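You operate a simulated robot arm through the tools that you are given. There is no shell and no other tool.

The job below is to be done with a simulated robot arm. You get a single attempt, and the scene is never put back.

Task
Clean the bronze block with the red rag, then grease its top.
Fine: use the grey brush and the yellow tin; put the rag and brush back and close the tin. A coat counts when it lies all over at full strength: go over it till it gets no stronger. What is to be rubbed or washed off counts as gone when no trace of it is left.

The check looks at the end state, three seconds after you hand in, the way a careful person would. Anything else that was tipped, shoved, dropped, spilled or broken makes it a failure.

Robot
A 7-joint arm with a three-finger gripper, fixed in place. Base frame: the origin is at the foot of the arm, x ahead of it, y to its left, z up. Units: m, rad, N and s.
Its first joint turns from -2.897 to 2.897 rad. Payload 2.69 kg.
The TCP is the grasp point between the finger pads, 0.029 m short of the fingertips. In the tool frame z runs along the fingers and y along their closing line. Largest opening 0.12 m; the body of the gripper starts 0.078 m behind the TCP.
Orientation is that of the tool frame in the base frame, as a unit quaternion [x, y, z, w]. With the fingers straight down and closing along the base's y, the tool's x points along the base's -x, its y along +y and its z along -z.

Tools
- The arm moves only by the tool arm_command. Its argument "motion" is a list of rows, each an object (a shift or turn left out is 0, a gripper value left out holds the last) with "delta_rot": the turn, a rotation vector about the tool's x, y, z in units of 60 degrees (1.0 is 60 degrees), a list of three; "translation": the shift along the tool's x, y, z in units of 100 mm (1.0 is 100 mm), a list of three; "fingers": the finger opening in m, from 0 to 0.12. In form: [{"delta_rot": [rx, ry, rz], "translation": [tx, ty, tz], "fingers": fingers}, ...]. A call has 1 to 20 rows; each row is the pose to reach, as a shift and turn from the pose commanded when the call began, along the tool's axes at that moment. A call with a number of a shift or a turn outside -1 to 1 is refused whole. Each row takes 0.2 s and may step no farther than 0.05 m and 0.15 rad from the row before; otherwise, or with a gripper value out of range, the whole call is refused. A pose out of reach is approached as far as the arm can. The call stops where the force on the tool passes 90 N (or 10 N more than at its start, if that is more) or the arm is blocked; 0.2 s more then pass. Each finger halts on what it meets, pressing with about 36 N; the grip force reading is that of the motor and also rises with nothing between the fingers. The clock runs only during rows and for 0.2 s after the last one: add rows that repeat a pose to give the fingers time. It gives the time, the measured TCP pose, the force on the tool (base axes), the opening and the grip force at its end, in the units of the frame above (readings bear some noise), with the torque about the TCP (base axes, N m) and any sound that the robot's microphone picked up.
- Cameras (640 x 400 px; columns grow to the right, rows downward): "scene" is fixed at [0.219, -0.4989, 1.632]; the picture's right is [0.60, -0.80, 0.00], its down [-0.58, -0.43, -0.70] and it looks along [0.56, 0.42, -0.72] (base axes); focal length 312 px, centre (320, 200). "wrist" rides on the gripper at [0.063, 0, -0.104] in the tool frame; the picture's right is [0.01, 1.00, 0.00], its down [-0.83, 0.00, -0.56] and it looks along [-0.56, 0.00, 0.83] (tool axes); focal length 275 px, centre (320, 200).
- grab_frame(camera): a new picture of that camera. It takes no simulated time.
- slide_trunk(by): slides the trunk up (or, below 0, down) by that many m; the arm rides with it, the base frame stays. It gives what a move gives, with no picture.
- point_at(camera, pixels): for up to 12 pixels [column, row] of the newest picture of that camera ("zoom" is the newest enlarged one), the place [x, y, z] in the base frame of the surface seen there, good to about 0.002 m. It takes no simulated time.
- inspect(camera, box): a new picture of the part [left, top, right, bottom] of that camera's present view, enlarged. It takes no simulated time.
- hand_in(): hands the job in; it is judged then, once.

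Open the gripper and draw the arm clear of the work before you hand the job in, unless the task says otherwise.

The tools are called after "Emit:" by a JSON object that holds its "api" and its "payload". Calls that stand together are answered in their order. arm_command: Moves the arm, as the interface text tells. Its arguments: {"type":"object","properties":{"motion":{"type":"array","items":{"type":"object","properties":{"delta_rot":{"type":"array","items":{"type":"number"}},"translation":{"type":"array","items":{"type":"number"}},"fingers":{"type":"number"}}}}},"required":["motion"]} The other tools are called the same way: slide_trunk (by) slides the trunk up or down; grab_frame (camera) takes a picture; point_at (camera, pixels) gives the place of the surface under pixels of a picture; inspect (camera, box) takes an enlarged picture of a part of a camera's view; hand_in () hands the job in.

At the start:

```text
time_s: 0.0
eef_pos: [0.5765, -0.1044, 1.2352]
tool_rot: [0.0, 1.0, 0.0, -0.001]
force: [-0.1, -0.3, -0.5]
wrist_torque: [-0.01, -0.01, 0.0]
opening: 0.12
grip_force: 0.1
trunk travel left (down, up): [-0.4, 0.186]
```

scene: 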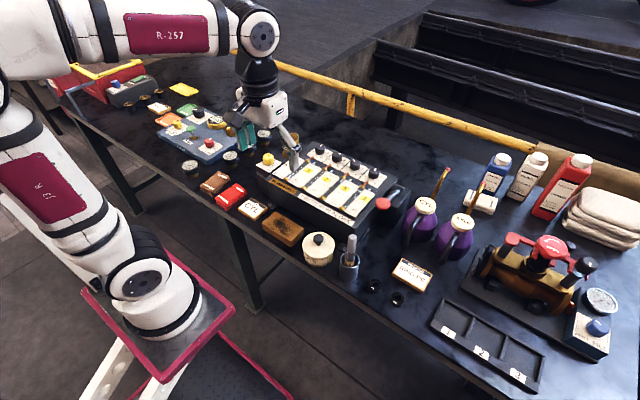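
wrist: 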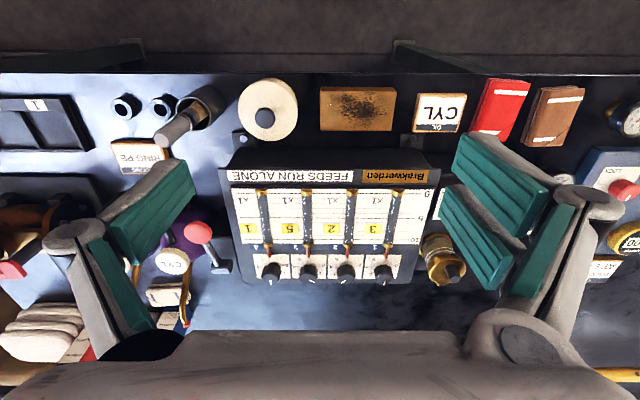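

I start by enlarging the parts of the scene where the bronze block (around 283,228), red rag (230,195), tin (318,247) and brush (349,258) seem to be.

Emit:
{"api": "inspect", "payload": {"camera": "scene", "box": [180, 150, 420, 300]}}

Emit:
{"api": "inspect", "payload": {"camera": "wrist", "box": [80, 60, 400, 260]}}

Emit:
{"api": "inspect", "payload": {"camera": "scene", "box": [380, 140, 640, 390]}}

Emit:
{"api": "inspect", "payload": {"camera": "scene", "box": [40, 50, 300, 220]}}

```text
2.67 times, centred on (300, 225) of scene
```

zoom: 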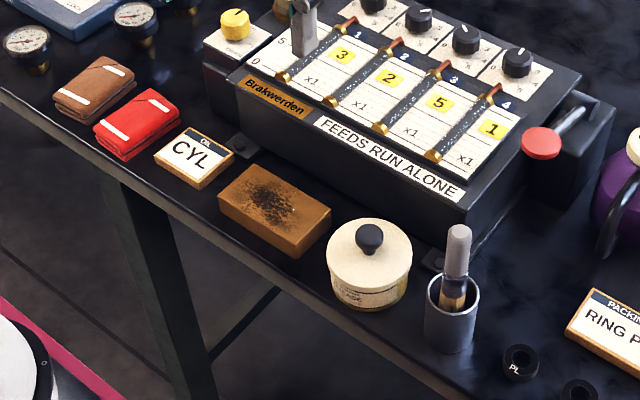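

```text
2.00 times, centred on (240, 160) of wrist
```

zoom: 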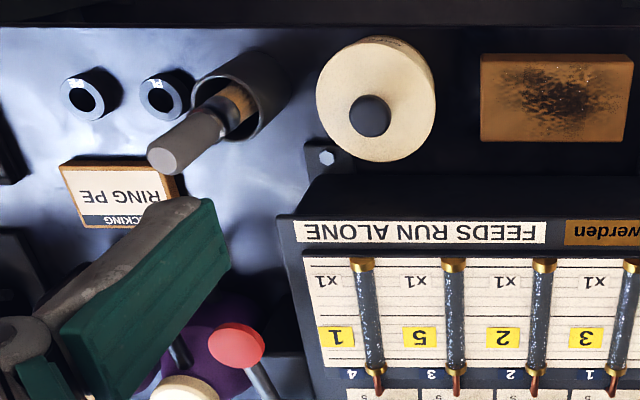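

```text
1.60 times, centred on (510, 265) of scene
```

zoom: 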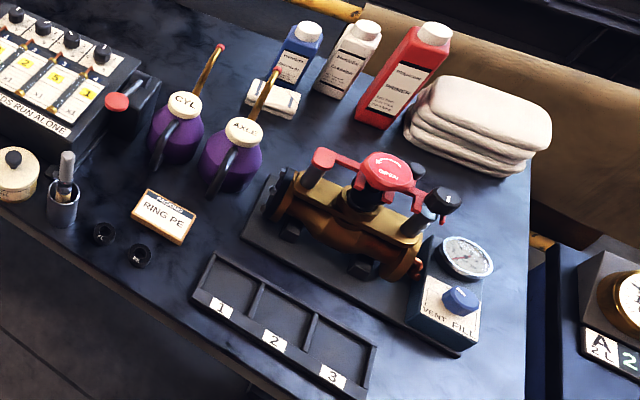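

```text
2.35 times, centred on (170, 135) of scene
```

zoom: 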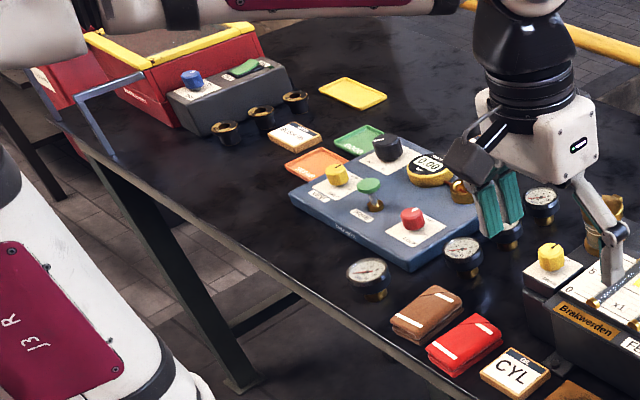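

The zoom shows the block with a dark stain, red rag, cream/yellow tin with a black knob, and grey brush in a cup. I measure the places of these in the scene picture.

Emit:
{"api": "inspect", "payload": {"camera": "scene", "box": [190, 170, 380, 290]}}

Emit:
{"api": "inspect", "payload": {"camera": "wrist", "box": [400, 60, 640, 210]}}

Emit:
{"api": "point_at", "payload": {"camera": "scene", "pixels": [[229, 194], [216, 182], [283, 228], [318, 239], [318, 250], [351, 240], [349, 258], [252, 209], [265, 235], [300, 240], [360, 300], [330, 275]]}}

```text
3.33 times, centred on (285, 230) of scene
```

zoom: 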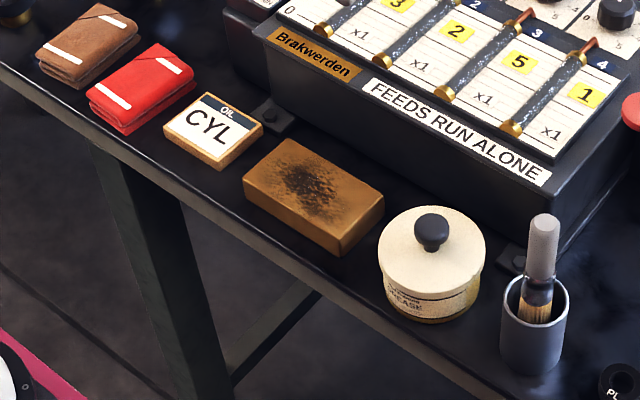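

```text
2.67 times, centred on (520, 135) of wrist
```

zoom: 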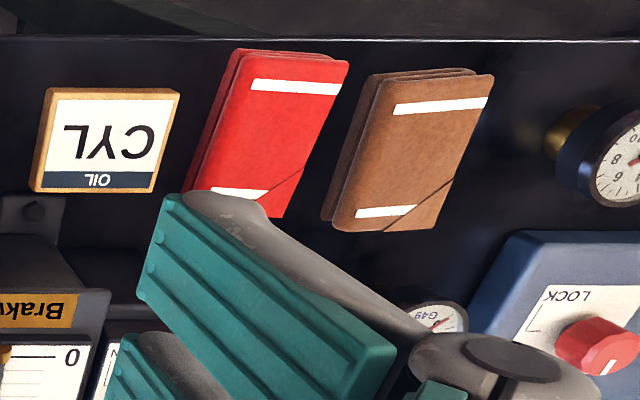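

```text
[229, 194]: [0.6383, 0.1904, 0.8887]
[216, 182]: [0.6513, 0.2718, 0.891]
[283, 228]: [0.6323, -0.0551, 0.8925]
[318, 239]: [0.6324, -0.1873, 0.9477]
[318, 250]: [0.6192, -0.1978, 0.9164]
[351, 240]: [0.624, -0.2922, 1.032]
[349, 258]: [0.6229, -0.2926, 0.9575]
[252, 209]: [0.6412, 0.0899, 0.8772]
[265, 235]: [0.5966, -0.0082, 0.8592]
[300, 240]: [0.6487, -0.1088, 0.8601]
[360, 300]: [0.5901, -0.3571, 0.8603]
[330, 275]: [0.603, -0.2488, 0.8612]
```

Table top is near z 0.860. I take the zoom again so I can measure edges precisely.

Emit:
{"api": "inspect", "payload": {"camera": "scene", "box": [205, 170, 325, 245]}}

```text
5.33 times, centred on (265, 208) of scene
```

zoom: 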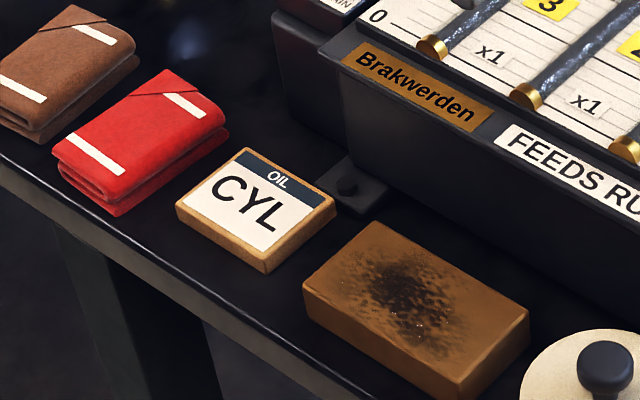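

Emit:
{"api": "point_at", "payload": {"camera": "zoom", "pixels": [[308, 291], [376, 226], [524, 312], [462, 382], [414, 300], [460, 392], [56, 152], [164, 74], [222, 122], [116, 200], [118, 213], [140, 138]]}}

Emit:
{"api": "point_at", "payload": {"camera": "zoom", "pixels": [[4, 80], [90, 15], [180, 205], [247, 152], [334, 205], [265, 268], [330, 190], [370, 210], [400, 200], [560, 300], [340, 60], [600, 360]]}}

```text
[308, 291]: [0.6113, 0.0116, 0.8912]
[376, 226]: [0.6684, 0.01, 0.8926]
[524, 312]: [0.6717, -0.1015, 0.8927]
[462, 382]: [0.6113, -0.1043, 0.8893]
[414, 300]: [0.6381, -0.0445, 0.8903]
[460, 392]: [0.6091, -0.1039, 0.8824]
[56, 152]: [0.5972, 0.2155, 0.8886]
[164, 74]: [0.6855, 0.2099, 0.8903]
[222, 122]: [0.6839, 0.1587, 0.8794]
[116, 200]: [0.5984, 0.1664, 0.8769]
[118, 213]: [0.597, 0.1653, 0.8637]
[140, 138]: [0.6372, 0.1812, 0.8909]
```

```text
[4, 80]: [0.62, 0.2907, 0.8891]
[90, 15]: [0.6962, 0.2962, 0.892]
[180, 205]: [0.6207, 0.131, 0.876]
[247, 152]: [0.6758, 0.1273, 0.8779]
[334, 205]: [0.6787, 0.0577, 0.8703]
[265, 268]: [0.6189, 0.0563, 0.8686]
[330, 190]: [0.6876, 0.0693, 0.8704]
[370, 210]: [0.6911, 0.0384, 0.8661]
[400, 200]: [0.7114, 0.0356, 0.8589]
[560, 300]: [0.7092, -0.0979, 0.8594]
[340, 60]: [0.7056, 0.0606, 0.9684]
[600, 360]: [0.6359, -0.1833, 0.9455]
```

Block top spans x 0.611–0.671, y −0.104–0.012, z 0.891; rag about x 0.597–0.686, y 0.160–0.215. Now I measure the tin, lid knob, cup and brush in an enlarged view.

Emit:
{"api": "inspect", "payload": {"camera": "scene", "box": [290, 215, 410, 290]}}

```text
5.33 times, centred on (350, 252) of scene
```

zoom: 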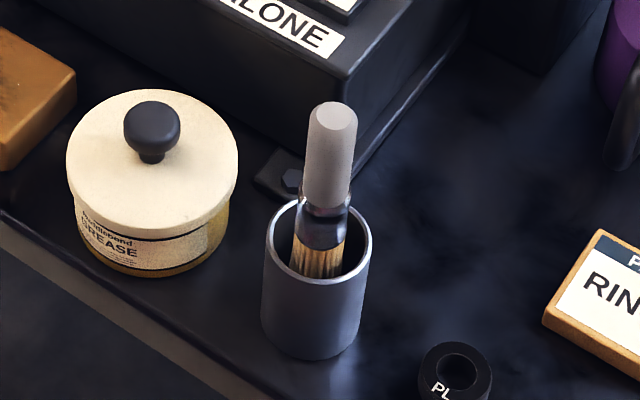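

Emit:
{"api": "point_at", "payload": {"camera": "zoom", "pixels": [[152, 112], [152, 160], [70, 165], [235, 165], [152, 95], [130, 225], [334, 112], [330, 180], [322, 225], [318, 275], [268, 238], [370, 240]]}}

Emit:
{"api": "point_at", "payload": {"camera": "zoom", "pixels": [[310, 280], [345, 206], [310, 350], [265, 180], [316, 118], [352, 120], [304, 195], [348, 195], [130, 270], [200, 310], [455, 350], [180, 130]]}}

```text
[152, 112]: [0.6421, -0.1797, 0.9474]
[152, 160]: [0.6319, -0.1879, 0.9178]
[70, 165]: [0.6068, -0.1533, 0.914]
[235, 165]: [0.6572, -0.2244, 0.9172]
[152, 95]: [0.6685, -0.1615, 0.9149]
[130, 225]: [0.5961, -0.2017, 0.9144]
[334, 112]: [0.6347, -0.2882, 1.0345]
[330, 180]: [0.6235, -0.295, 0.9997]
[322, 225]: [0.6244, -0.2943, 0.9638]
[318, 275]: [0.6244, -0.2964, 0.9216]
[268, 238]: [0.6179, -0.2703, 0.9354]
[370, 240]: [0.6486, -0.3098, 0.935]
```

```text
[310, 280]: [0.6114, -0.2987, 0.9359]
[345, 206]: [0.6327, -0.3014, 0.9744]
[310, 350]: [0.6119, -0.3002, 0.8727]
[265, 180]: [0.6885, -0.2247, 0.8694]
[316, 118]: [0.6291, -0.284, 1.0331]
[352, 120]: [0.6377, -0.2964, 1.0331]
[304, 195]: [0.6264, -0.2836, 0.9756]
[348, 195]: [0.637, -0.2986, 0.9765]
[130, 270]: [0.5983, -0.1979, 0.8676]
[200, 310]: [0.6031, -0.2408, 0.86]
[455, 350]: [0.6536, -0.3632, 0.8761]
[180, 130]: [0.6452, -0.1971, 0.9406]
```

The tin is centred near (0.632, −0.187) with lid top at 0.915 and knob top 0.948; the brush stands upright at (0.632, −0.290), handle 0.976–1.034. I move the arm toward the rag at the present height first.

Emit:
{"api": "arm_command", "payload": {"motion": [{"translation": [-0.2, 0.4, 0.1], "fingers": 0.12}, {"translation": [-0.4, 0.7, 0.2]}, {"translation": [-0.6, 1.0, 0.3]}, {"translation": [-0.6, 1.0, 0.3]}]}}

Emit:
{"api": "arm_command", "payload": {"motion": [{"translation": [0, 0.4, 0.2]}, {"translation": [0, 0.7, 0.4]}, {"translation": [0, 1.0, 0.6]}, {"translation": [0, 1.0, 0.6]}]}}

Emit:
{"api": "arm_command", "payload": {"motion": [{"translation": [0, 0.4, 0.2]}, {"translation": [0, 0.7, 0.4]}, {"translation": [0, 0.9, 0.6]}, {"translation": [0, 0.9, 0.6]}]}}

Emit:
{"api": "grab_frame", "payload": {"camera": "wrist"}}

Emit:
{"api": "grab_frame", "payload": {"camera": "scene"}}

```text
time_s: 1.0
eef_pos: [0.6342, -0.0084, 1.2067]
tool_rot: [0.0, 1.0, 0.0, 0.0]
force: [-0.2, 0.3, -0.4]
wrist_torque: [0.0, -0.01, 0.01]
opening: 0.1201
grip_force: 0.0
trunk travel left (down, up): [-0.4, 0.186]
```

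```text
time_s: 2.0
eef_pos: [0.6349, 0.0924, 1.145]
tool_rot: [-0.001, 1.0, 0.0, 0.001]
force: [1.0, 0.6, 0.0]
wrist_torque: [-0.01, 0.02, 0.01]
opening: 0.1198
grip_force: 0.0
trunk travel left (down, up): [-0.4, 0.186]
```

```text
time_s: 3.0
eef_pos: [0.6372, 0.1849, 1.0852]
tool_rot: [0.0, 1.0, 0.0, -0.001]
force: [-0.8, -0.3, -0.2]
wrist_torque: [0.0, 0.01, 0.03]
opening: 0.1201
grip_force: 0.1
trunk travel left (down, up): [-0.4, 0.186]
```

```text
taken
```

wrist: 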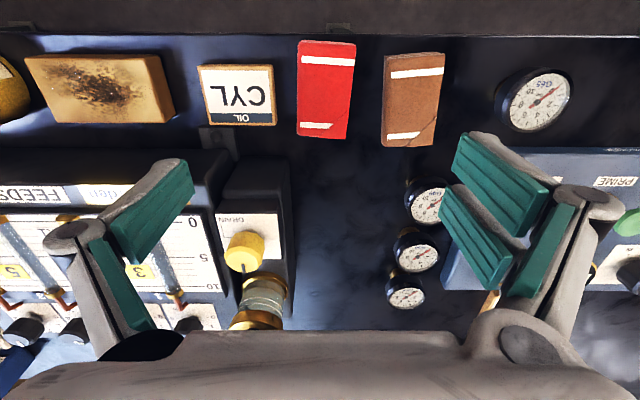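

```text
taken
```

scene: 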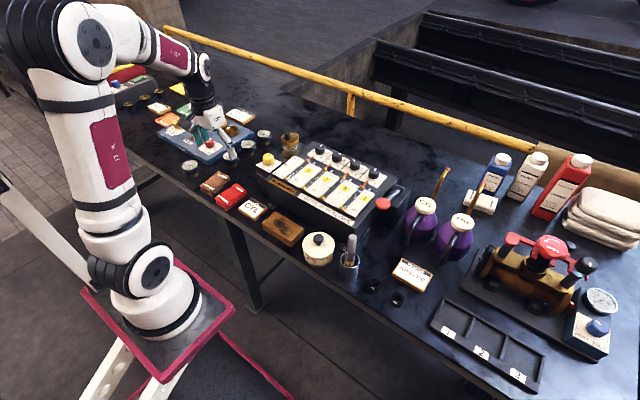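

The wrist now sees the rag at (325,90). I enlarge it and measure its edges.

Emit:
{"api": "inspect", "payload": {"camera": "wrist", "box": [190, 30, 450, 160]}}

Emit:
{"api": "point_at", "payload": {"camera": "wrist", "pixels": [[303, 46], [352, 50], [300, 130], [343, 132], [325, 90], [298, 90], [350, 90], [278, 100], [384, 100], [299, 135], [388, 60], [270, 70]]}}

```text
2.46 times, centred on (320, 95) of wrist
```

zoom: 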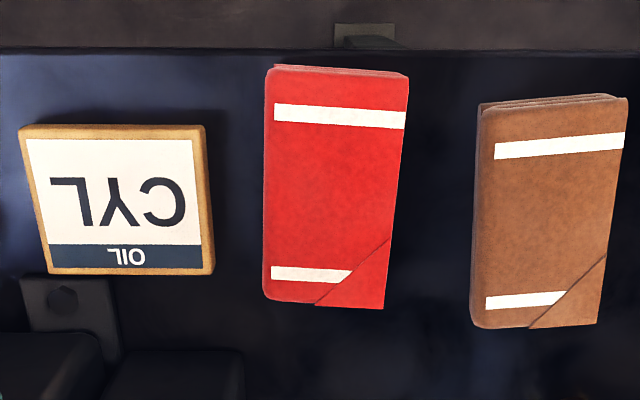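

```text
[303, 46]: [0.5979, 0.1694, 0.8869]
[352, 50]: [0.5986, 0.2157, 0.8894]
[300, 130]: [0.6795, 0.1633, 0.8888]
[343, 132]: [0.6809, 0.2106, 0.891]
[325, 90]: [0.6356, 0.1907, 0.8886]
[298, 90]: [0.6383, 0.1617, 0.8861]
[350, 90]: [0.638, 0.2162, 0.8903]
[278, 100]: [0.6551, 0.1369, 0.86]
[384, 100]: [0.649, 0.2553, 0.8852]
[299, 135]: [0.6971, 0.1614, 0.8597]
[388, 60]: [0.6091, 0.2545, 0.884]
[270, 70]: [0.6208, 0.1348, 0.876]
```

The rag runs from y≈0.163 to 0.216 at x 0.638, turned about −0.06 rad. I align the gripper with it, narrow the fingers to 0.076 and come down part way.

Emit:
{"api": "arm_command", "payload": {"motion": [{"translation": [-0.035, 0.034, 0.3], "delta_rot": [0, 0, 0.057], "fingers": 0.076}, {"translation": [-0.035, 0.034, 0.7], "delta_rot": [0, 0, 0.057]}, {"translation": [-0.035, 0.034, 1.0], "delta_rot": [0, 0, 0.057]}, {"translation": [-0.035, 0.034, 1.0], "delta_rot": [0, 0, 0.057]}, {"translation": [-0.035, 0.034, 1.0], "delta_rot": [0, 0, 0.057]}]}}

Emit:
{"api": "grab_frame", "payload": {"camera": "wrist"}}

Emit:
{"api": "inspect", "payload": {"camera": "scene", "box": [170, 110, 330, 210]}}

```text
time_s: 4.2
eef_pos: [0.6408, 0.1909, 0.9851]
tool_rot: [0.029, 1.0, 0.0, 0.0]
force: [-0.4, -0.8, 0.2]
wrist_torque: [-0.01, 0.02, 0.0]
opening: 0.076
grip_force: 0.1
trunk travel left (down, up): [-0.4, 0.186]
```

```text
taken
```

wrist: 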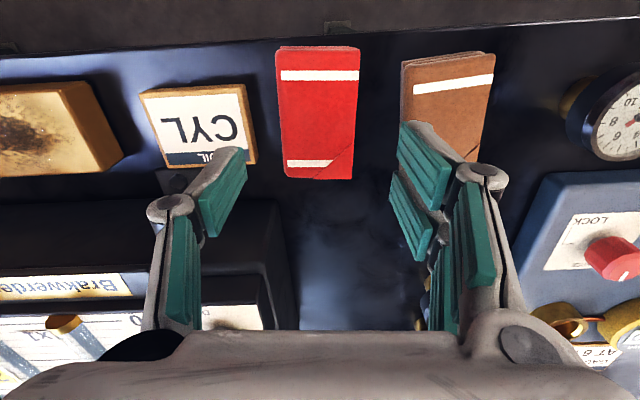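

```text
4.00 times, centred on (250, 160) of scene
```

zoom: 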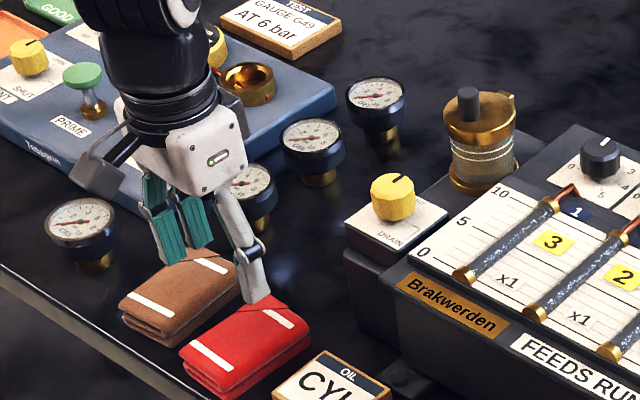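

The rag at columns 277–358 is centred between the finger tips. I descend 0.086 m so the tips straddle the rag's upper 20 mm, then close.

Emit:
{"api": "arm_command", "payload": {"motion": [{"translation": [0, 0, 0.3]}, {"translation": [0, 0, 0.55]}, {"translation": [0, 0, 0.75]}, {"translation": [0, 0, 0.86]}, {"translation": [0, 0, 0.86]}]}}

Emit:
{"api": "grab_frame", "payload": {"camera": "wrist"}}

Emit:
{"api": "inspect", "payload": {"camera": "scene", "box": [170, 130, 330, 230]}}

```text
time_s: 5.4
eef_pos: [0.6399, 0.1862, 0.8983]
tool_rot: [0.03, 1.0, 0.0, 0.0]
force: [-0.2, -0.4, 0.5]
wrist_torque: [0.01, 0.03, 0.0]
opening: 0.0757
grip_force: 0.1
trunk travel left (down, up): [-0.4, 0.186]
```

```text
taken
```

wrist: 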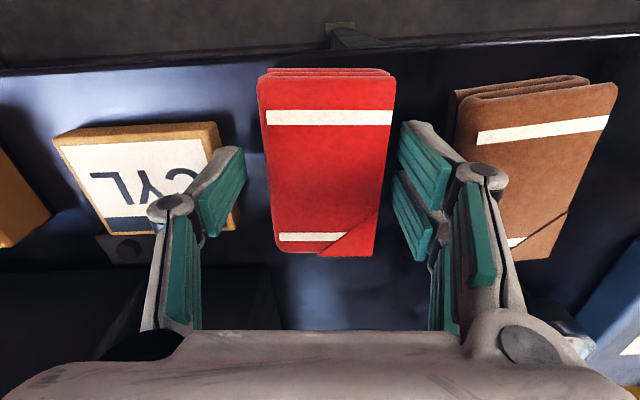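

```text
4.00 times, centred on (250, 180) of scene
```

zoom: 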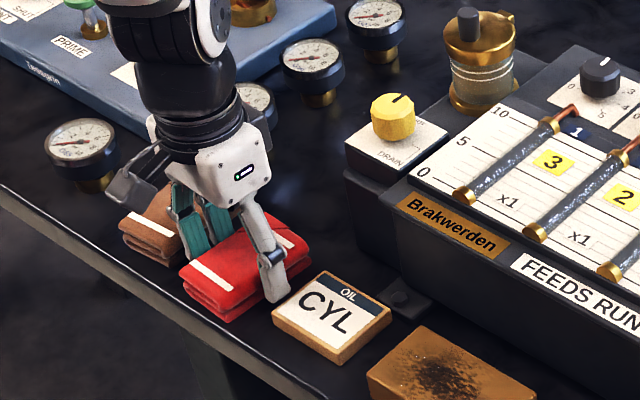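

The tips straddle the rag cleanly, clear of the CYL plate and the brown rag. I close on it.

Emit:
{"api": "arm_command", "payload": {"motion": [{"fingers": 0.055}, {"fingers": 0.04}, {"fingers": 0.03}, {"fingers": 0.03}, {"fingers": 0.03}]}}

Emit:
{"api": "grab_frame", "payload": {"camera": "wrist"}}

```text
time_s: 6.6
eef_pos: [0.6395, 0.1866, 0.9006]
tool_rot: [0.03, 1.0, 0.001, 0.0]
force: [-0.4, 0.6, 1.7]
wrist_torque: [0.13, 0.0, 0.0]
opening: 0.059
grip_force: 36.6
trunk travel left (down, up): [-0.4, 0.186]
```

```text
taken
```

wrist: 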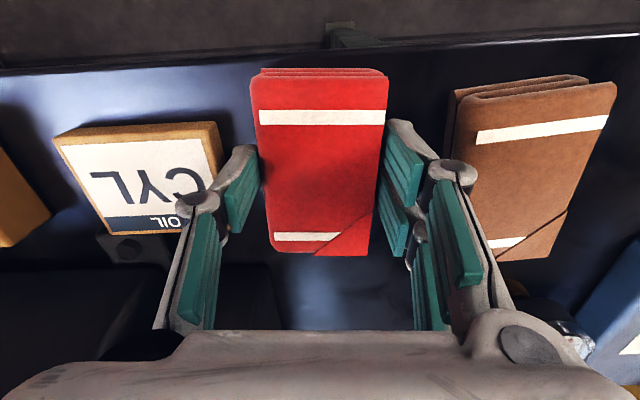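

The rag is held (opening 0.059, 36 N). I lift it straight up and turn it square.

Emit:
{"api": "arm_command", "payload": {"motion": [{"translation": [0, 0, -0.2], "fingers": 0.03}, {"translation": [0, 0, -0.5]}, {"translation": [0, 0, -0.9]}, {"translation": [0, 0, -1.0], "delta_rot": [0, 0, -0.03]}, {"translation": [0, 0, -1.0], "delta_rot": [0, 0, -0.057]}, {"translation": [0, 0, -1.0], "delta_rot": [0, 0, -0.057]}]}}

Emit:
{"api": "grab_frame", "payload": {"camera": "wrist"}}

Emit:
{"api": "inspect", "payload": {"camera": "scene", "box": [170, 130, 330, 230]}}

```text
time_s: 8.0
eef_pos: [0.6396, 0.1891, 0.9984]
tool_rot: [-0.001, 1.0, 0.0, -0.001]
force: [0.2, -0.3, -1.1]
wrist_torque: [0.02, -0.03, -0.04]
opening: 0.0589
grip_force: 35.9
trunk travel left (down, up): [-0.4, 0.186]
```

```text
taken
```

wrist: 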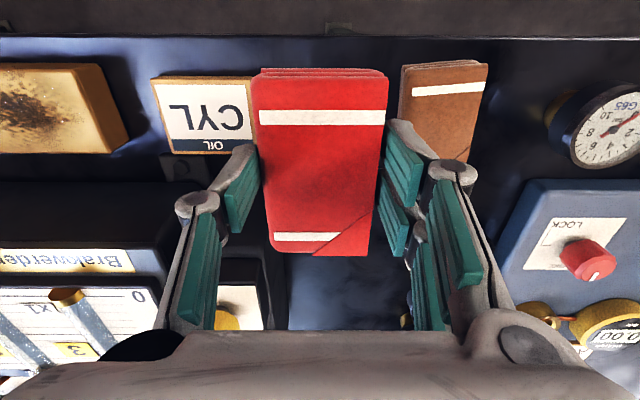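

```text
4.00 times, centred on (250, 180) of scene
```

zoom: 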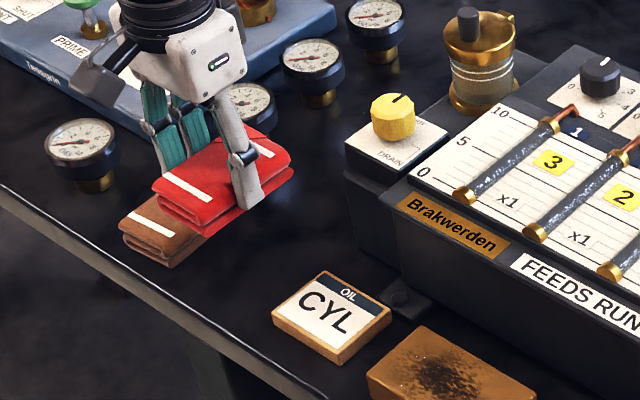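

The rag hangs straight in the gripper. I carry it over the block (at z≈1.0) to y≈−0.02.

Emit:
{"api": "arm_command", "payload": {"motion": [{"translation": [0, -0.3, 0]}, {"translation": [0, -0.65, 0]}, {"translation": [0, -1.0, 0]}, {"translation": [0, -1.0, 0]}]}}

Emit:
{"api": "arm_command", "payload": {"motion": [{"translation": [0, -0.3, 0]}, {"translation": [0, -0.65, 0]}, {"translation": [0, -1.0, 0]}, {"translation": [0, -1.0, 0.3]}, {"translation": [0, -1.0, 0.55]}, {"translation": [0, -1.0, 0.55]}]}}

Emit:
{"api": "grab_frame", "payload": {"camera": "wrist"}}

Emit:
{"api": "inspect", "payload": {"camera": "scene", "box": [200, 130, 360, 260]}}

```text
time_s: 9.0
eef_pos: [0.6389, 0.089, 0.999]
tool_rot: [0.0, 1.0, 0.0, 0.0]
force: [-0.1, 0.4, -0.5]
wrist_torque: [-0.02, -0.01, -0.03]
opening: 0.0591
grip_force: 36.2
trunk travel left (down, up): [-0.4, 0.186]
```

```text
time_s: 10.4
eef_pos: [0.641, -0.0122, 0.9452]
tool_rot: [0.0, 1.0, 0.0, 0.0]
force: [-0.7, -0.7, -0.2]
wrist_torque: [0.02, 0.02, 0.0]
opening: 0.059
grip_force: 36.5
trunk travel left (down, up): [-0.4, 0.186]
```

```text
taken
```

wrist: 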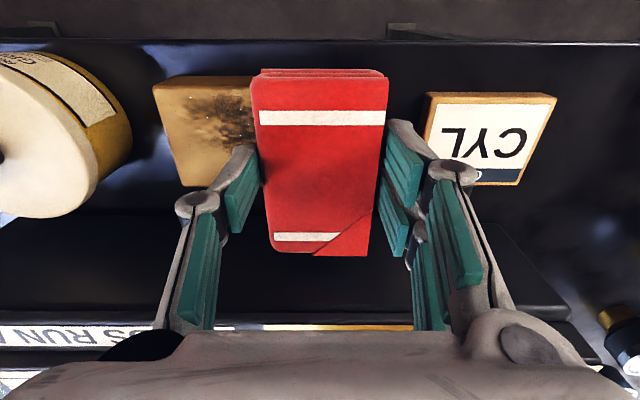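

```text
3.08 times, centred on (280, 195) of scene
```

zoom: 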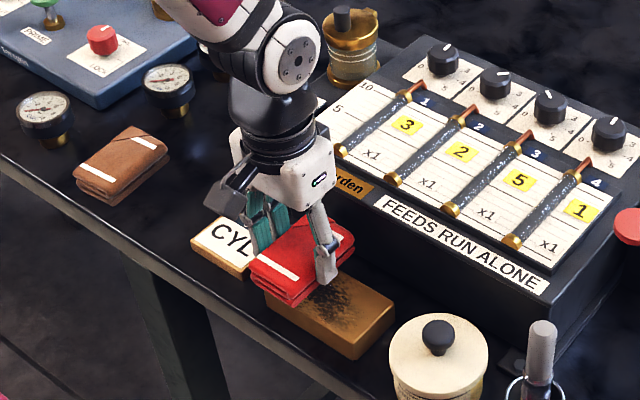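

The rag hovers ~14 mm over the block's left part. I lower it in small steps and read the force.

Emit:
{"api": "arm_command", "payload": {"motion": [{"translation": [0, 0, 0.06]}, {"translation": [0, 0, 0.11]}, {"translation": [0, 0, 0.14]}, {"translation": [0, 0, 0.14]}]}}

Emit:
{"api": "arm_command", "payload": {"motion": [{"translation": [0, 0, 0.01]}, {"translation": [0, 0, 0.02]}, {"translation": [0, 0, 0.02]}]}}

```text
time_s: 11.4
eef_pos: [0.6396, -0.0101, 0.9312]
tool_rot: [0.0, 1.0, -0.001, 0.001]
force: [-3.4, 0.6, 20.0]
wrist_torque: [0.13, 0.24, 0.01]
opening: 0.0591
grip_force: 36.2
trunk travel left (down, up): [-0.4, 0.186]
```

```text
time_s: 12.2
eef_pos: [0.6397, -0.0111, 0.9288]
tool_rot: [-0.001, 1.0, 0.0, 0.002]
force: [-3.5, 0.0, 36.0]
wrist_torque: [-0.01, 0.07, -0.01]
opening: 0.0591
grip_force: 35.9
trunk travel left (down, up): [-0.4, 0.186]
```

Contact is made: 20 N at command z 0.930, 36 N at 0.928. I ease back 2 mm and wipe toward −y to y≈−0.081, then back.

Emit:
{"api": "arm_command", "payload": {"motion": [{"translation": [0, 0, -0.02]}, {"translation": [0, -0.08, -0.02]}, {"translation": [0, -0.16, -0.02]}, {"translation": [0, -0.24, -0.02]}, {"translation": [0, -0.32, -0.02]}, {"translation": [0, -0.4, -0.02]}, {"translation": [0, -0.48, -0.02]}, {"translation": [0, -0.56, -0.02]}, {"translation": [0, -0.64, -0.02]}, {"translation": [0, -0.7, -0.02]}, {"translation": [0, -0.7, -0.02]}]}}

Emit:
{"api": "grab_frame", "payload": {"camera": "wrist"}}

Emit:
{"api": "inspect", "payload": {"camera": "scene", "box": [200, 130, 360, 260]}}

```text
time_s: 14.6
eef_pos: [0.6385, -0.0816, 0.9297]
tool_rot: [-0.001, 1.0, 0.0, 0.0]
force: [0.0, 0.5, 0.2]
wrist_torque: [0.02, -0.01, 0.01]
opening: 0.059
grip_force: 36.1
trunk travel left (down, up): [-0.4, 0.186]
```

```text
taken
```

wrist: 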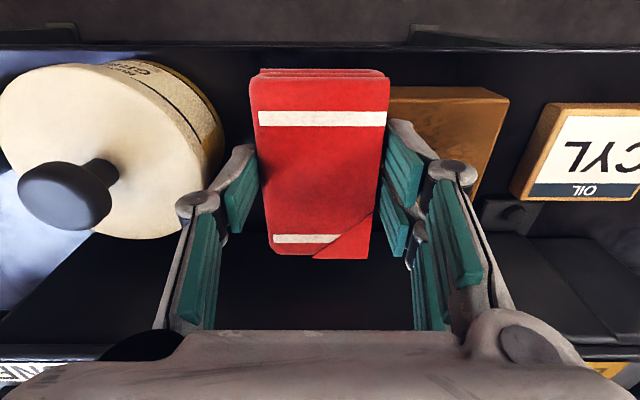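

```text
3.08 times, centred on (280, 195) of scene
```

zoom: 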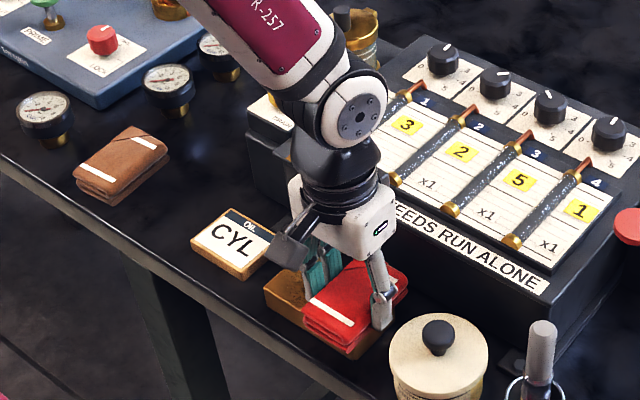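

The force fell to ~0 here, so the rag may be only brushing; I lower by 2 mm and check.

Emit:
{"api": "arm_command", "payload": {"motion": [{"translation": [0, 0, 0.01]}, {"translation": [0, 0, 0.02]}, {"translation": [0, 0, 0.02]}]}}

```text
time_s: 15.4
eef_pos: [0.6391, -0.0812, 0.9289]
tool_rot: [0.0, 1.0, 0.0, 0.0]
force: [-7.6, 2.9, 22.1]
wrist_torque: [0.26, 0.16, 0.06]
opening: 0.059
grip_force: 36.0
trunk travel left (down, up): [-0.4, 0.186]
```

22 N of contact now. I sweep back to y≈−0.010 and return, at this height.

Emit:
{"api": "arm_command", "payload": {"motion": [{"translation": [0, 0.08, 0]}, {"translation": [0, 0.16, 0]}, {"translation": [0, 0.24, 0]}, {"translation": [0, 0.32, 0]}, {"translation": [0, 0.4, 0]}, {"translation": [0, 0.48, 0]}, {"translation": [0, 0.56, 0]}, {"translation": [0, 0.64, 0]}, {"translation": [0, 0.72, 0]}, {"translation": [0, 0.72, 0]}]}}

Emit:
{"api": "grab_frame", "payload": {"camera": "wrist"}}

Emit:
{"api": "inspect", "payload": {"camera": "scene", "box": [200, 130, 360, 260]}}

```text
time_s: 17.6
eef_pos: [0.6373, -0.0087, 0.9277]
tool_rot: [-0.001, 1.0, 0.0, -0.001]
force: [0.6, -9.4, 25.2]
wrist_torque: [-0.35, -0.25, -0.07]
opening: 0.0591
grip_force: 36.3
trunk travel left (down, up): [-0.4, 0.186]
```

```text
taken
```

wrist: 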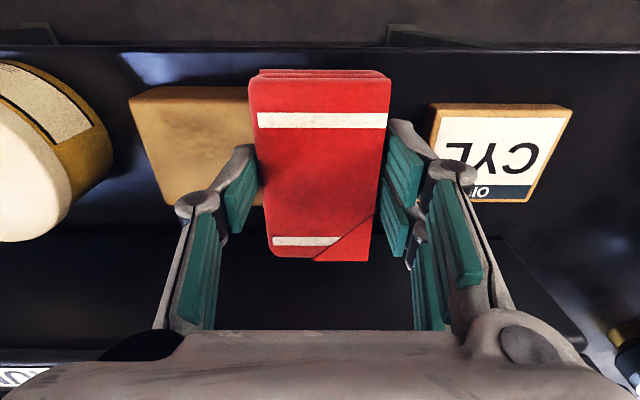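

```text
3.08 times, centred on (280, 195) of scene
```

zoom: 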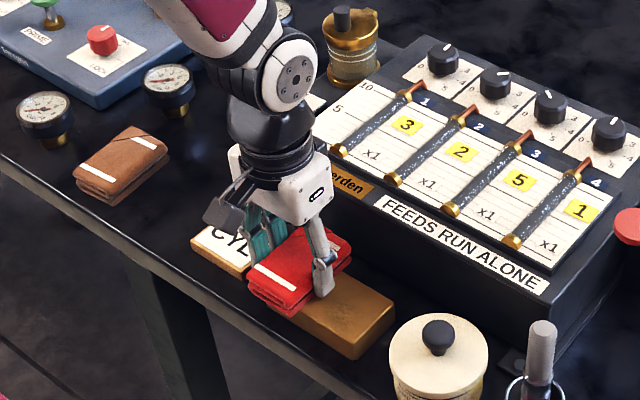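

The exposed right part of the block now looks clean. I sweep once more to the right, back again, then lift to look at the whole top.

Emit:
{"api": "arm_command", "payload": {"motion": [{"translation": [0, -0.08, 0]}, {"translation": [0, -0.16, 0]}, {"translation": [0, -0.24, 0]}, {"translation": [0, -0.32, 0]}, {"translation": [0, -0.4, 0]}, {"translation": [0, -0.48, 0]}, {"translation": [0, -0.56, 0]}, {"translation": [0, -0.64, 0]}, {"translation": [0, -0.72, 0]}, {"translation": [0, -0.72, 0]}, {"translation": [0, -0.64, 0]}, {"translation": [0, -0.56, 0]}, {"translation": [0, -0.48, 0]}, {"translation": [0, -0.4, 0]}, {"translation": [0, -0.32, 0]}, {"translation": [0, -0.24, 0]}, {"translation": [0, -0.16, 0]}, {"translation": [0, -0.08, 0]}, {"translation": [0, 0, 0]}, {"translation": [0, 0, 0]}]}}

Emit:
{"api": "arm_command", "payload": {"motion": [{"translation": [0, 0, -0.2]}, {"translation": [0, 0.1, -0.6]}, {"translation": [0, 0.5, -0.8]}, {"translation": [0, 0.9, -0.8]}, {"translation": [0, 0.9, -0.8]}]}}

Emit:
{"api": "grab_frame", "payload": {"camera": "wrist"}}

Emit:
{"api": "inspect", "payload": {"camera": "scene", "box": [230, 190, 330, 260]}}

```text
time_s: 21.8
eef_pos: [0.6412, -0.0111, 0.9292]
tool_rot: [-0.001, 1.0, 0.001, -0.001]
force: [-0.2, 0.2, -0.6]
wrist_torque: [0.03, 0.0, 0.02]
opening: 0.059
grip_force: 35.9
trunk travel left (down, up): [-0.4, 0.186]
```

```text
time_s: 23.0
eef_pos: [0.6385, 0.0804, 1.0058]
tool_rot: [0.0, 1.0, 0.0, 0.001]
force: [0.0, -0.3, -0.3]
wrist_torque: [-0.01, 0.02, -0.01]
opening: 0.0591
grip_force: 36.0
trunk travel left (down, up): [-0.4, 0.186]
```

```text
taken
```

wrist: 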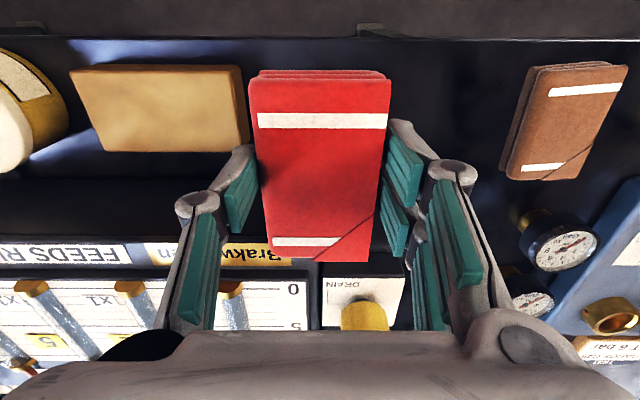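

```text
5.71 times, centred on (280, 225) of scene
```

zoom: 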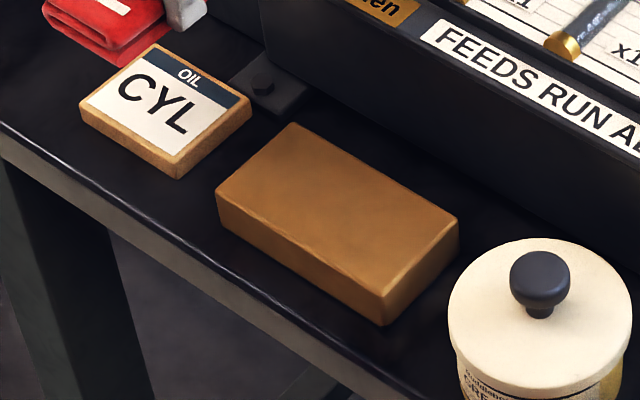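

The top looks clean in both views. I check for faint leftovers and whether the block stayed put by measuring its corners.

Emit:
{"api": "point_at", "payload": {"camera": "zoom", "pixels": [[219, 198], [293, 126], [454, 218], [384, 290], [335, 210]]}}

Emit:
{"api": "inspect", "payload": {"camera": "wrist", "box": [60, 50, 260, 170]}}

Emit:
{"api": "inspect", "payload": {"camera": "scene", "box": [258, 205, 318, 245]}}

```text
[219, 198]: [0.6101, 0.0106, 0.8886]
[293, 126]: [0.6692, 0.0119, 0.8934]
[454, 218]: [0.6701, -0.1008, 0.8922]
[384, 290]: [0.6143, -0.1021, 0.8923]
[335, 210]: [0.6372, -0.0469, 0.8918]
```

```text
3.20 times, centred on (160, 110) of wrist
```

zoom: 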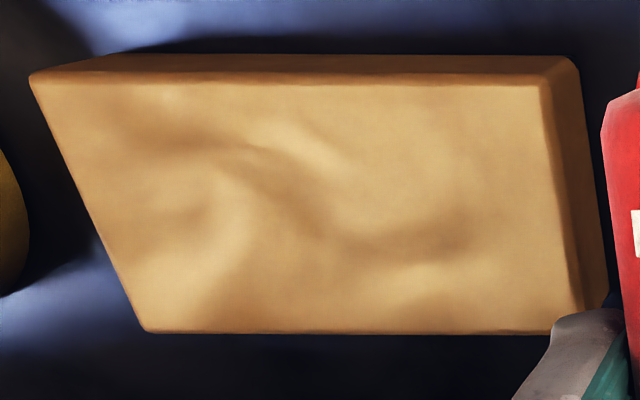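

```text
10.00 times, centred on (288, 225) of scene
```

zoom: 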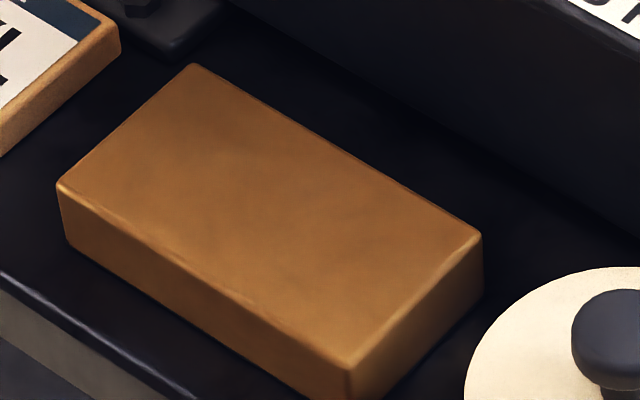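

The block is where it was and looks clean; to leave no faint trace I'll do another pair of strokes with firmer pressure. Going back over its left end first.

Emit:
{"api": "arm_command", "payload": {"motion": [{"translation": [0, -0.4, 0]}, {"translation": [0, -0.8, 0]}, {"translation": [0, -0.9, 0.2]}, {"translation": [0, -0.9, 0.5]}, {"translation": [0, -0.9, 0.7]}, {"translation": [0, -0.9, 0.8]}, {"translation": [0, -0.9, 0.82]}, {"translation": [0, -0.9, 0.82]}]}}

Emit:
{"api": "arm_command", "payload": {"motion": [{"translation": [0, 0, 0.01]}, {"translation": [0, 0, 0.01]}]}}

```text
time_s: 24.8
eef_pos: [0.6404, -0.0103, 0.928]
tool_rot: [0.001, 1.0, 0.0, 0.001]
force: [-3.1, -0.5, 25.2]
wrist_torque: [0.05, 0.32, 0.01]
opening: 0.0589
grip_force: 35.4
trunk travel left (down, up): [-0.4, 0.186]
```

```text
time_s: 25.4
eef_pos: [0.6425, -0.0088, 0.9262]
tool_rot: [0.0, 1.0, 0.0, 0.002]
force: [-2.8, 4.1, 36.4]
wrist_torque: [0.23, 0.04, 0.0]
opening: 0.0591
grip_force: 36.0
trunk travel left (down, up): [-0.4, 0.186]
```

36 N at the left end; I sweep right, letting the command sink 1 mm on the way to hold the pressure.

Emit:
{"api": "arm_command", "payload": {"motion": [{"translation": [0, -0.08, 0]}, {"translation": [0, -0.16, 0]}, {"translation": [0, -0.24, 0]}, {"translation": [0, -0.32, 0]}, {"translation": [0, -0.4, 0]}, {"translation": [0, -0.48, 0]}, {"translation": [0, -0.56, 0]}, {"translation": [0, -0.64, 0.005]}, {"translation": [0, -0.72, 0.005]}, {"translation": [0, -0.72, 0.005]}]}}

Emit:
{"api": "arm_command", "payload": {"motion": [{"translation": [0, 0.08, 0.005]}, {"translation": [0, 0.16, 0.005]}, {"translation": [0, 0.24, 0.005]}, {"translation": [0, 0.32, 0.005]}, {"translation": [0, 0.4, 0.005]}, {"translation": [0, 0.48, 0.005]}, {"translation": [0, 0.56, 0.005]}, {"translation": [0, 0.64, 0.005]}, {"translation": [0, 0.72, 0.005]}, {"translation": [0, 0.72, 0.005]}]}}

```text
time_s: 27.6
eef_pos: [0.6408, -0.0821, 0.9247]
tool_rot: [-0.001, 1.0, -0.001, 0.0]
force: [0.8, 11.0, 25.9]
wrist_torque: [0.6, -0.05, 0.02]
opening: 0.0591
grip_force: 35.7
trunk travel left (down, up): [-0.4, 0.186]
```

```text
time_s: 29.8
eef_pos: [0.6415, -0.0087, 0.9243]
tool_rot: [0.0, 1.0, 0.0, 0.001]
force: [0.9, -10.8, 28.8]
wrist_torque: [-0.4, 0.09, -0.01]
opening: 0.0592
grip_force: 35.4
trunk travel left (down, up): [-0.4, 0.186]
```

Steady ~28 N through both strokes. I lift the rag off and carry it back toward its place, then look at the block.

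Emit:
{"api": "arm_command", "payload": {"motion": [{"translation": [0, 0, -0.2]}, {"translation": [0, 0, -0.5]}, {"translation": [0, 0.2, -0.75]}, {"translation": [0, 0.6, -0.75]}, {"translation": [0, 1.0, -0.75]}, {"translation": [0, 1.0, -0.75]}]}}

Emit:
{"api": "arm_command", "payload": {"motion": [{"translation": [0, 0.3, 0]}, {"translation": [0, 0.7, 0]}, {"translation": [0, 0.98, 0]}, {"translation": [0, 0.98, 0], "delta_rot": [0, 0, 0.03]}, {"translation": [0, 0.98, 0], "delta_rot": [0, 0, 0.057]}, {"translation": [0, 0.98, 0], "delta_rot": [0, 0, 0.057]}]}}

Emit:
{"api": "grab_frame", "payload": {"camera": "wrist"}}

Emit:
{"api": "inspect", "payload": {"camera": "scene", "box": [200, 170, 320, 245]}}

```text
time_s: 31.2
eef_pos: [0.6413, 0.0903, 1.0016]
tool_rot: [0.0, 1.0, -0.001, 0.0]
force: [0.5, 0.1, -1.0]
wrist_torque: [0.02, 0.01, 0.02]
opening: 0.059
grip_force: 36.5
trunk travel left (down, up): [-0.4, 0.186]
```

```text
time_s: 32.6
eef_pos: [0.6384, 0.1885, 0.9996]
tool_rot: [0.029, 1.0, 0.0, 0.0]
force: [-1.2, 0.1, -0.5]
wrist_torque: [-0.01, -0.01, 0.01]
opening: 0.0592
grip_force: 36.0
trunk travel left (down, up): [-0.4, 0.186]
```

```text
taken
```

wrist: 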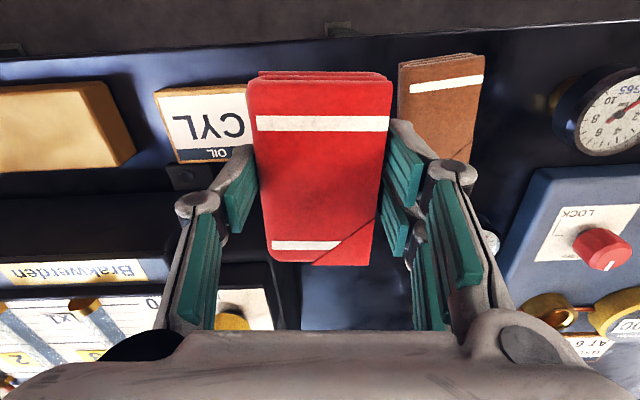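

```text
5.33 times, centred on (260, 208) of scene
```

zoom: 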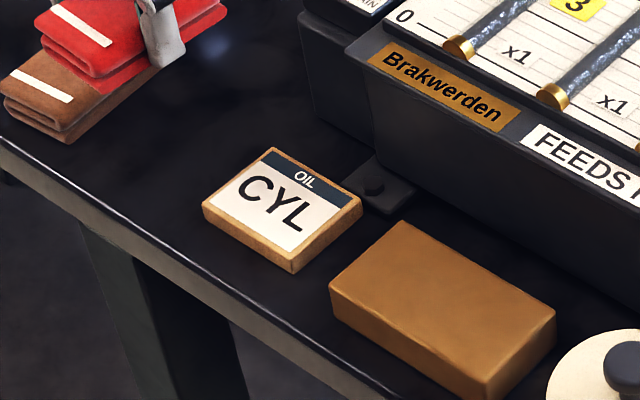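

The block is clean with even tone. I lower the rag back onto its original spot.

Emit:
{"api": "arm_command", "payload": {"motion": [{"translation": [0, 0, 0.3]}, {"translation": [0, 0, 0.6]}, {"translation": [0, 0, 0.85]}, {"translation": [0, 0, 0.95]}, {"translation": [0, 0, 1.0]}, {"translation": [0, 0, 1.0]}]}}

Emit:
{"api": "arm_command", "payload": {"motion": [{"translation": [0, 0, 0.015]}, {"translation": [0, 0, 0.025]}, {"translation": [0, 0, 0.025]}]}}

```text
time_s: 34.0
eef_pos: [0.6401, 0.1872, 0.8997]
tool_rot: [0.029, 1.0, -0.001, 0.0]
force: [0.8, -0.3, -1.4]
wrist_torque: [0.02, -0.01, 0.01]
opening: 0.0592
grip_force: 35.9
trunk travel left (down, up): [-0.4, 0.186]
```

```text
time_s: 34.8
eef_pos: [0.6391, 0.1873, 0.8949]
tool_rot: [0.03, 1.0, 0.0, 0.0]
force: [-0.3, 0.1, -1.0]
wrist_torque: [0.01, 0.01, 0.0]
opening: 0.0591
grip_force: 36.0
trunk travel left (down, up): [-0.4, 0.186]
```

No contact yet; down another 2.5 mm in small steps.

Emit:
{"api": "arm_command", "payload": {"motion": [{"translation": [0, 0, 0.01]}, {"translation": [0, 0, 0.02]}, {"translation": [0, 0, 0.02]}]}}

```text
time_s: 35.6
eef_pos: [0.6396, 0.1878, 0.895]
tool_rot: [0.029, 1.0, 0.0, 0.0]
force: [0.5, 0.3, -1.2]
wrist_torque: [-0.01, -0.02, -0.02]
opening: 0.059
grip_force: 35.6
trunk travel left (down, up): [-0.4, 0.186]
```

Emit:
{"api": "arm_command", "payload": {"motion": [{"translation": [0, 0, 0.01]}, {"translation": [0, 0, 0.02]}, {"translation": [0, 0, 0.02]}]}}

```text
time_s: 36.4
eef_pos: [0.6396, 0.1891, 0.8939]
tool_rot: [0.03, 1.0, -0.001, -0.001]
force: [0.2, 0.1, -0.8]
wrist_torque: [-0.02, 0.02, 0.01]
opening: 0.0591
grip_force: 35.9
trunk travel left (down, up): [-0.4, 0.186]
```

Still no contact at command 0.8927, with tips ~4 mm above the table. I look at the scene before going further.

Emit:
{"api": "inspect", "payload": {"camera": "scene", "box": [195, 150, 275, 220]}}

Emit:
{"api": "grab_frame", "payload": {"camera": "wrist"}}

```text
5.71 times, centred on (235, 185) of scene
```

zoom: 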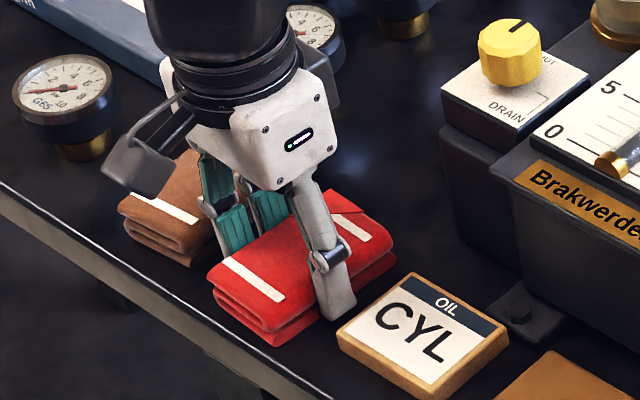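

```text
taken
```

wrist: 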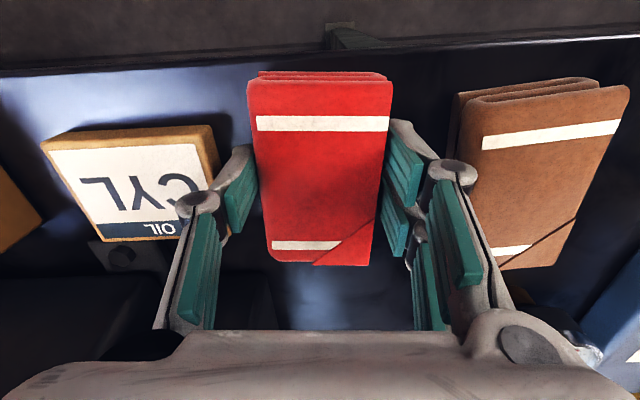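

I measure the rag's top height to see how far it is off the table.

Emit:
{"api": "point_at", "payload": {"camera": "wrist", "pixels": [[320, 100], [320, 160], [320, 200], [260, 100], [380, 100], [320, 74]]}}

```text
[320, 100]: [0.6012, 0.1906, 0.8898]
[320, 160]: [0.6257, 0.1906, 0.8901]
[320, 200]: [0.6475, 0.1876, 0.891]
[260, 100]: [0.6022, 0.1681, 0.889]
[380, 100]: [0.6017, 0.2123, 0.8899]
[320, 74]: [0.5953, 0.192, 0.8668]
```

The rag top is at 0.890 versus 0.889 originally, so it is ~1 mm above the table. I lower 1 mm and open the fingers to 0.076.

Emit:
{"api": "arm_command", "payload": {"motion": [{"translation": [0, 0, 0.01]}, {"translation": [0, 0, 0.012]}, {"translation": [0, 0, 0.012]}]}}

Emit:
{"api": "arm_command", "payload": {"motion": [{"fingers": 0.064}, {"fingers": 0.07}, {"fingers": 0.076}, {"fingers": 0.076}]}}

Emit:
{"api": "arm_command", "payload": {"motion": [{"translation": [0, 0, -0.2]}, {"translation": [0, 0, -0.5]}, {"translation": [0, 0, -0.9]}, {"translation": [0, 0, -1.0], "delta_rot": [0, 0, -0.03]}, {"translation": [0, 0, -1.0], "delta_rot": [0, 0, -0.057]}, {"translation": [0, 0, -1.0], "delta_rot": [0, 0, -0.057]}]}}

Emit:
{"api": "grab_frame", "payload": {"camera": "wrist"}}

Emit:
{"api": "inspect", "payload": {"camera": "scene", "box": [195, 150, 275, 220]}}

```text
time_s: 37.2
eef_pos: [0.6396, 0.1882, 0.8931]
tool_rot: [0.029, 1.0, 0.0, 0.001]
force: [-4.7, 0.0, 16.2]
wrist_torque: [-0.01, 0.14, 0.02]
opening: 0.0591
grip_force: 36.0
trunk travel left (down, up): [-0.4, 0.186]
```

```text
time_s: 38.2
eef_pos: [0.6392, 0.1884, 0.8926]
tool_rot: [0.029, 1.0, 0.001, 0.0]
force: [0.4, 0.0, -0.4]
wrist_torque: [-0.01, -0.01, 0.0]
opening: 0.0758
grip_force: 0.1
trunk travel left (down, up): [-0.4, 0.186]
```

```text
time_s: 39.6
eef_pos: [0.6404, 0.1892, 0.9907]
tool_rot: [0.0, 1.0, 0.0, 0.001]
force: [0.0, -0.3, -0.1]
wrist_torque: [0.01, 0.02, -0.01]
opening: 0.0758
grip_force: 0.0
trunk travel left (down, up): [-0.4, 0.186]
```

```text
taken
```

wrist: 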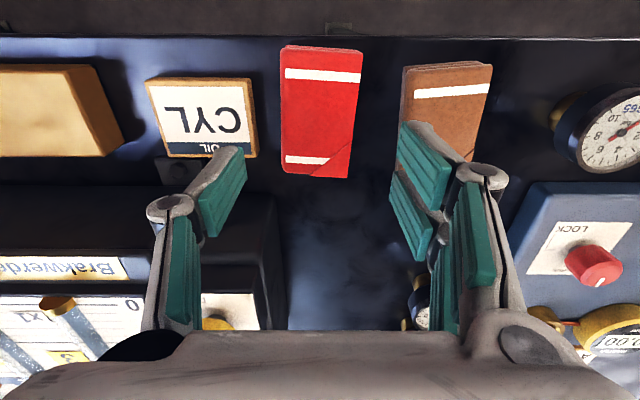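

```text
5.71 times, centred on (235, 185) of scene
```

zoom: 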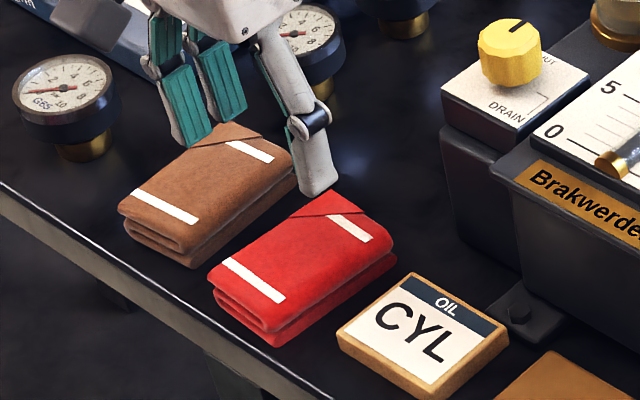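

The rag is back in place. Next I look for a free table spot for the tin's lid, around scene (375,258).

Emit:
{"api": "inspect", "payload": {"camera": "scene", "box": [330, 200, 450, 310]}}

Emit:
{"api": "point_at", "payload": {"camera": "scene", "pixels": [[374, 258], [385, 245], [390, 262], [375, 240], [360, 235], [398, 270], [372, 285], [398, 298], [395, 275], [405, 240], [365, 245], [384, 225]]}}

Emit:
{"api": "point_at", "payload": {"camera": "scene", "pixels": [[245, 165], [255, 172], [250, 180], [240, 175], [235, 165], [245, 150], [232, 158], [258, 185], [230, 172], [256, 160], [222, 240], [265, 190]]}}

```text
3.64 times, centred on (390, 255) of scene
```

zoom: 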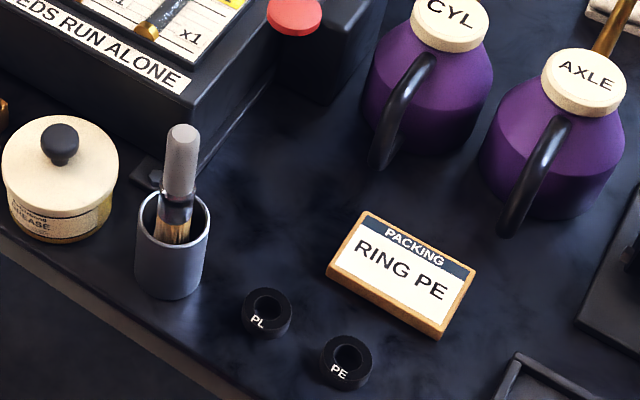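

```text
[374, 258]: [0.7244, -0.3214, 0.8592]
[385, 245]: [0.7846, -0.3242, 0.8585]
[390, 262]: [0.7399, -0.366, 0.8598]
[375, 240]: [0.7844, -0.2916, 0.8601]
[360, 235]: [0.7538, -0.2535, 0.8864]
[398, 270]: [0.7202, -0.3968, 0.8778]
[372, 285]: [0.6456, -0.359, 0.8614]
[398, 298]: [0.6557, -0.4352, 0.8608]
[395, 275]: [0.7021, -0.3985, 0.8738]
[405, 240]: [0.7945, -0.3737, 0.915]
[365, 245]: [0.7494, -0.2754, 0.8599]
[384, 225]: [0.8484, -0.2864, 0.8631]
```

```text
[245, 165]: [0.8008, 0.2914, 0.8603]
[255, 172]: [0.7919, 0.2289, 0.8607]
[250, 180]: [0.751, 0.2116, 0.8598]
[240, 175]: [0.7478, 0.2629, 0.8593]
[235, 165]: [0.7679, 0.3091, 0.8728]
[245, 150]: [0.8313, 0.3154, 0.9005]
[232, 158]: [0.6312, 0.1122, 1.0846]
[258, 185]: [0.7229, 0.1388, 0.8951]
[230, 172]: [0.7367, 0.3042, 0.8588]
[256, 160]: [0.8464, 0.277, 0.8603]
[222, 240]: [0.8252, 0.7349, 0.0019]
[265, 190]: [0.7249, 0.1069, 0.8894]
```

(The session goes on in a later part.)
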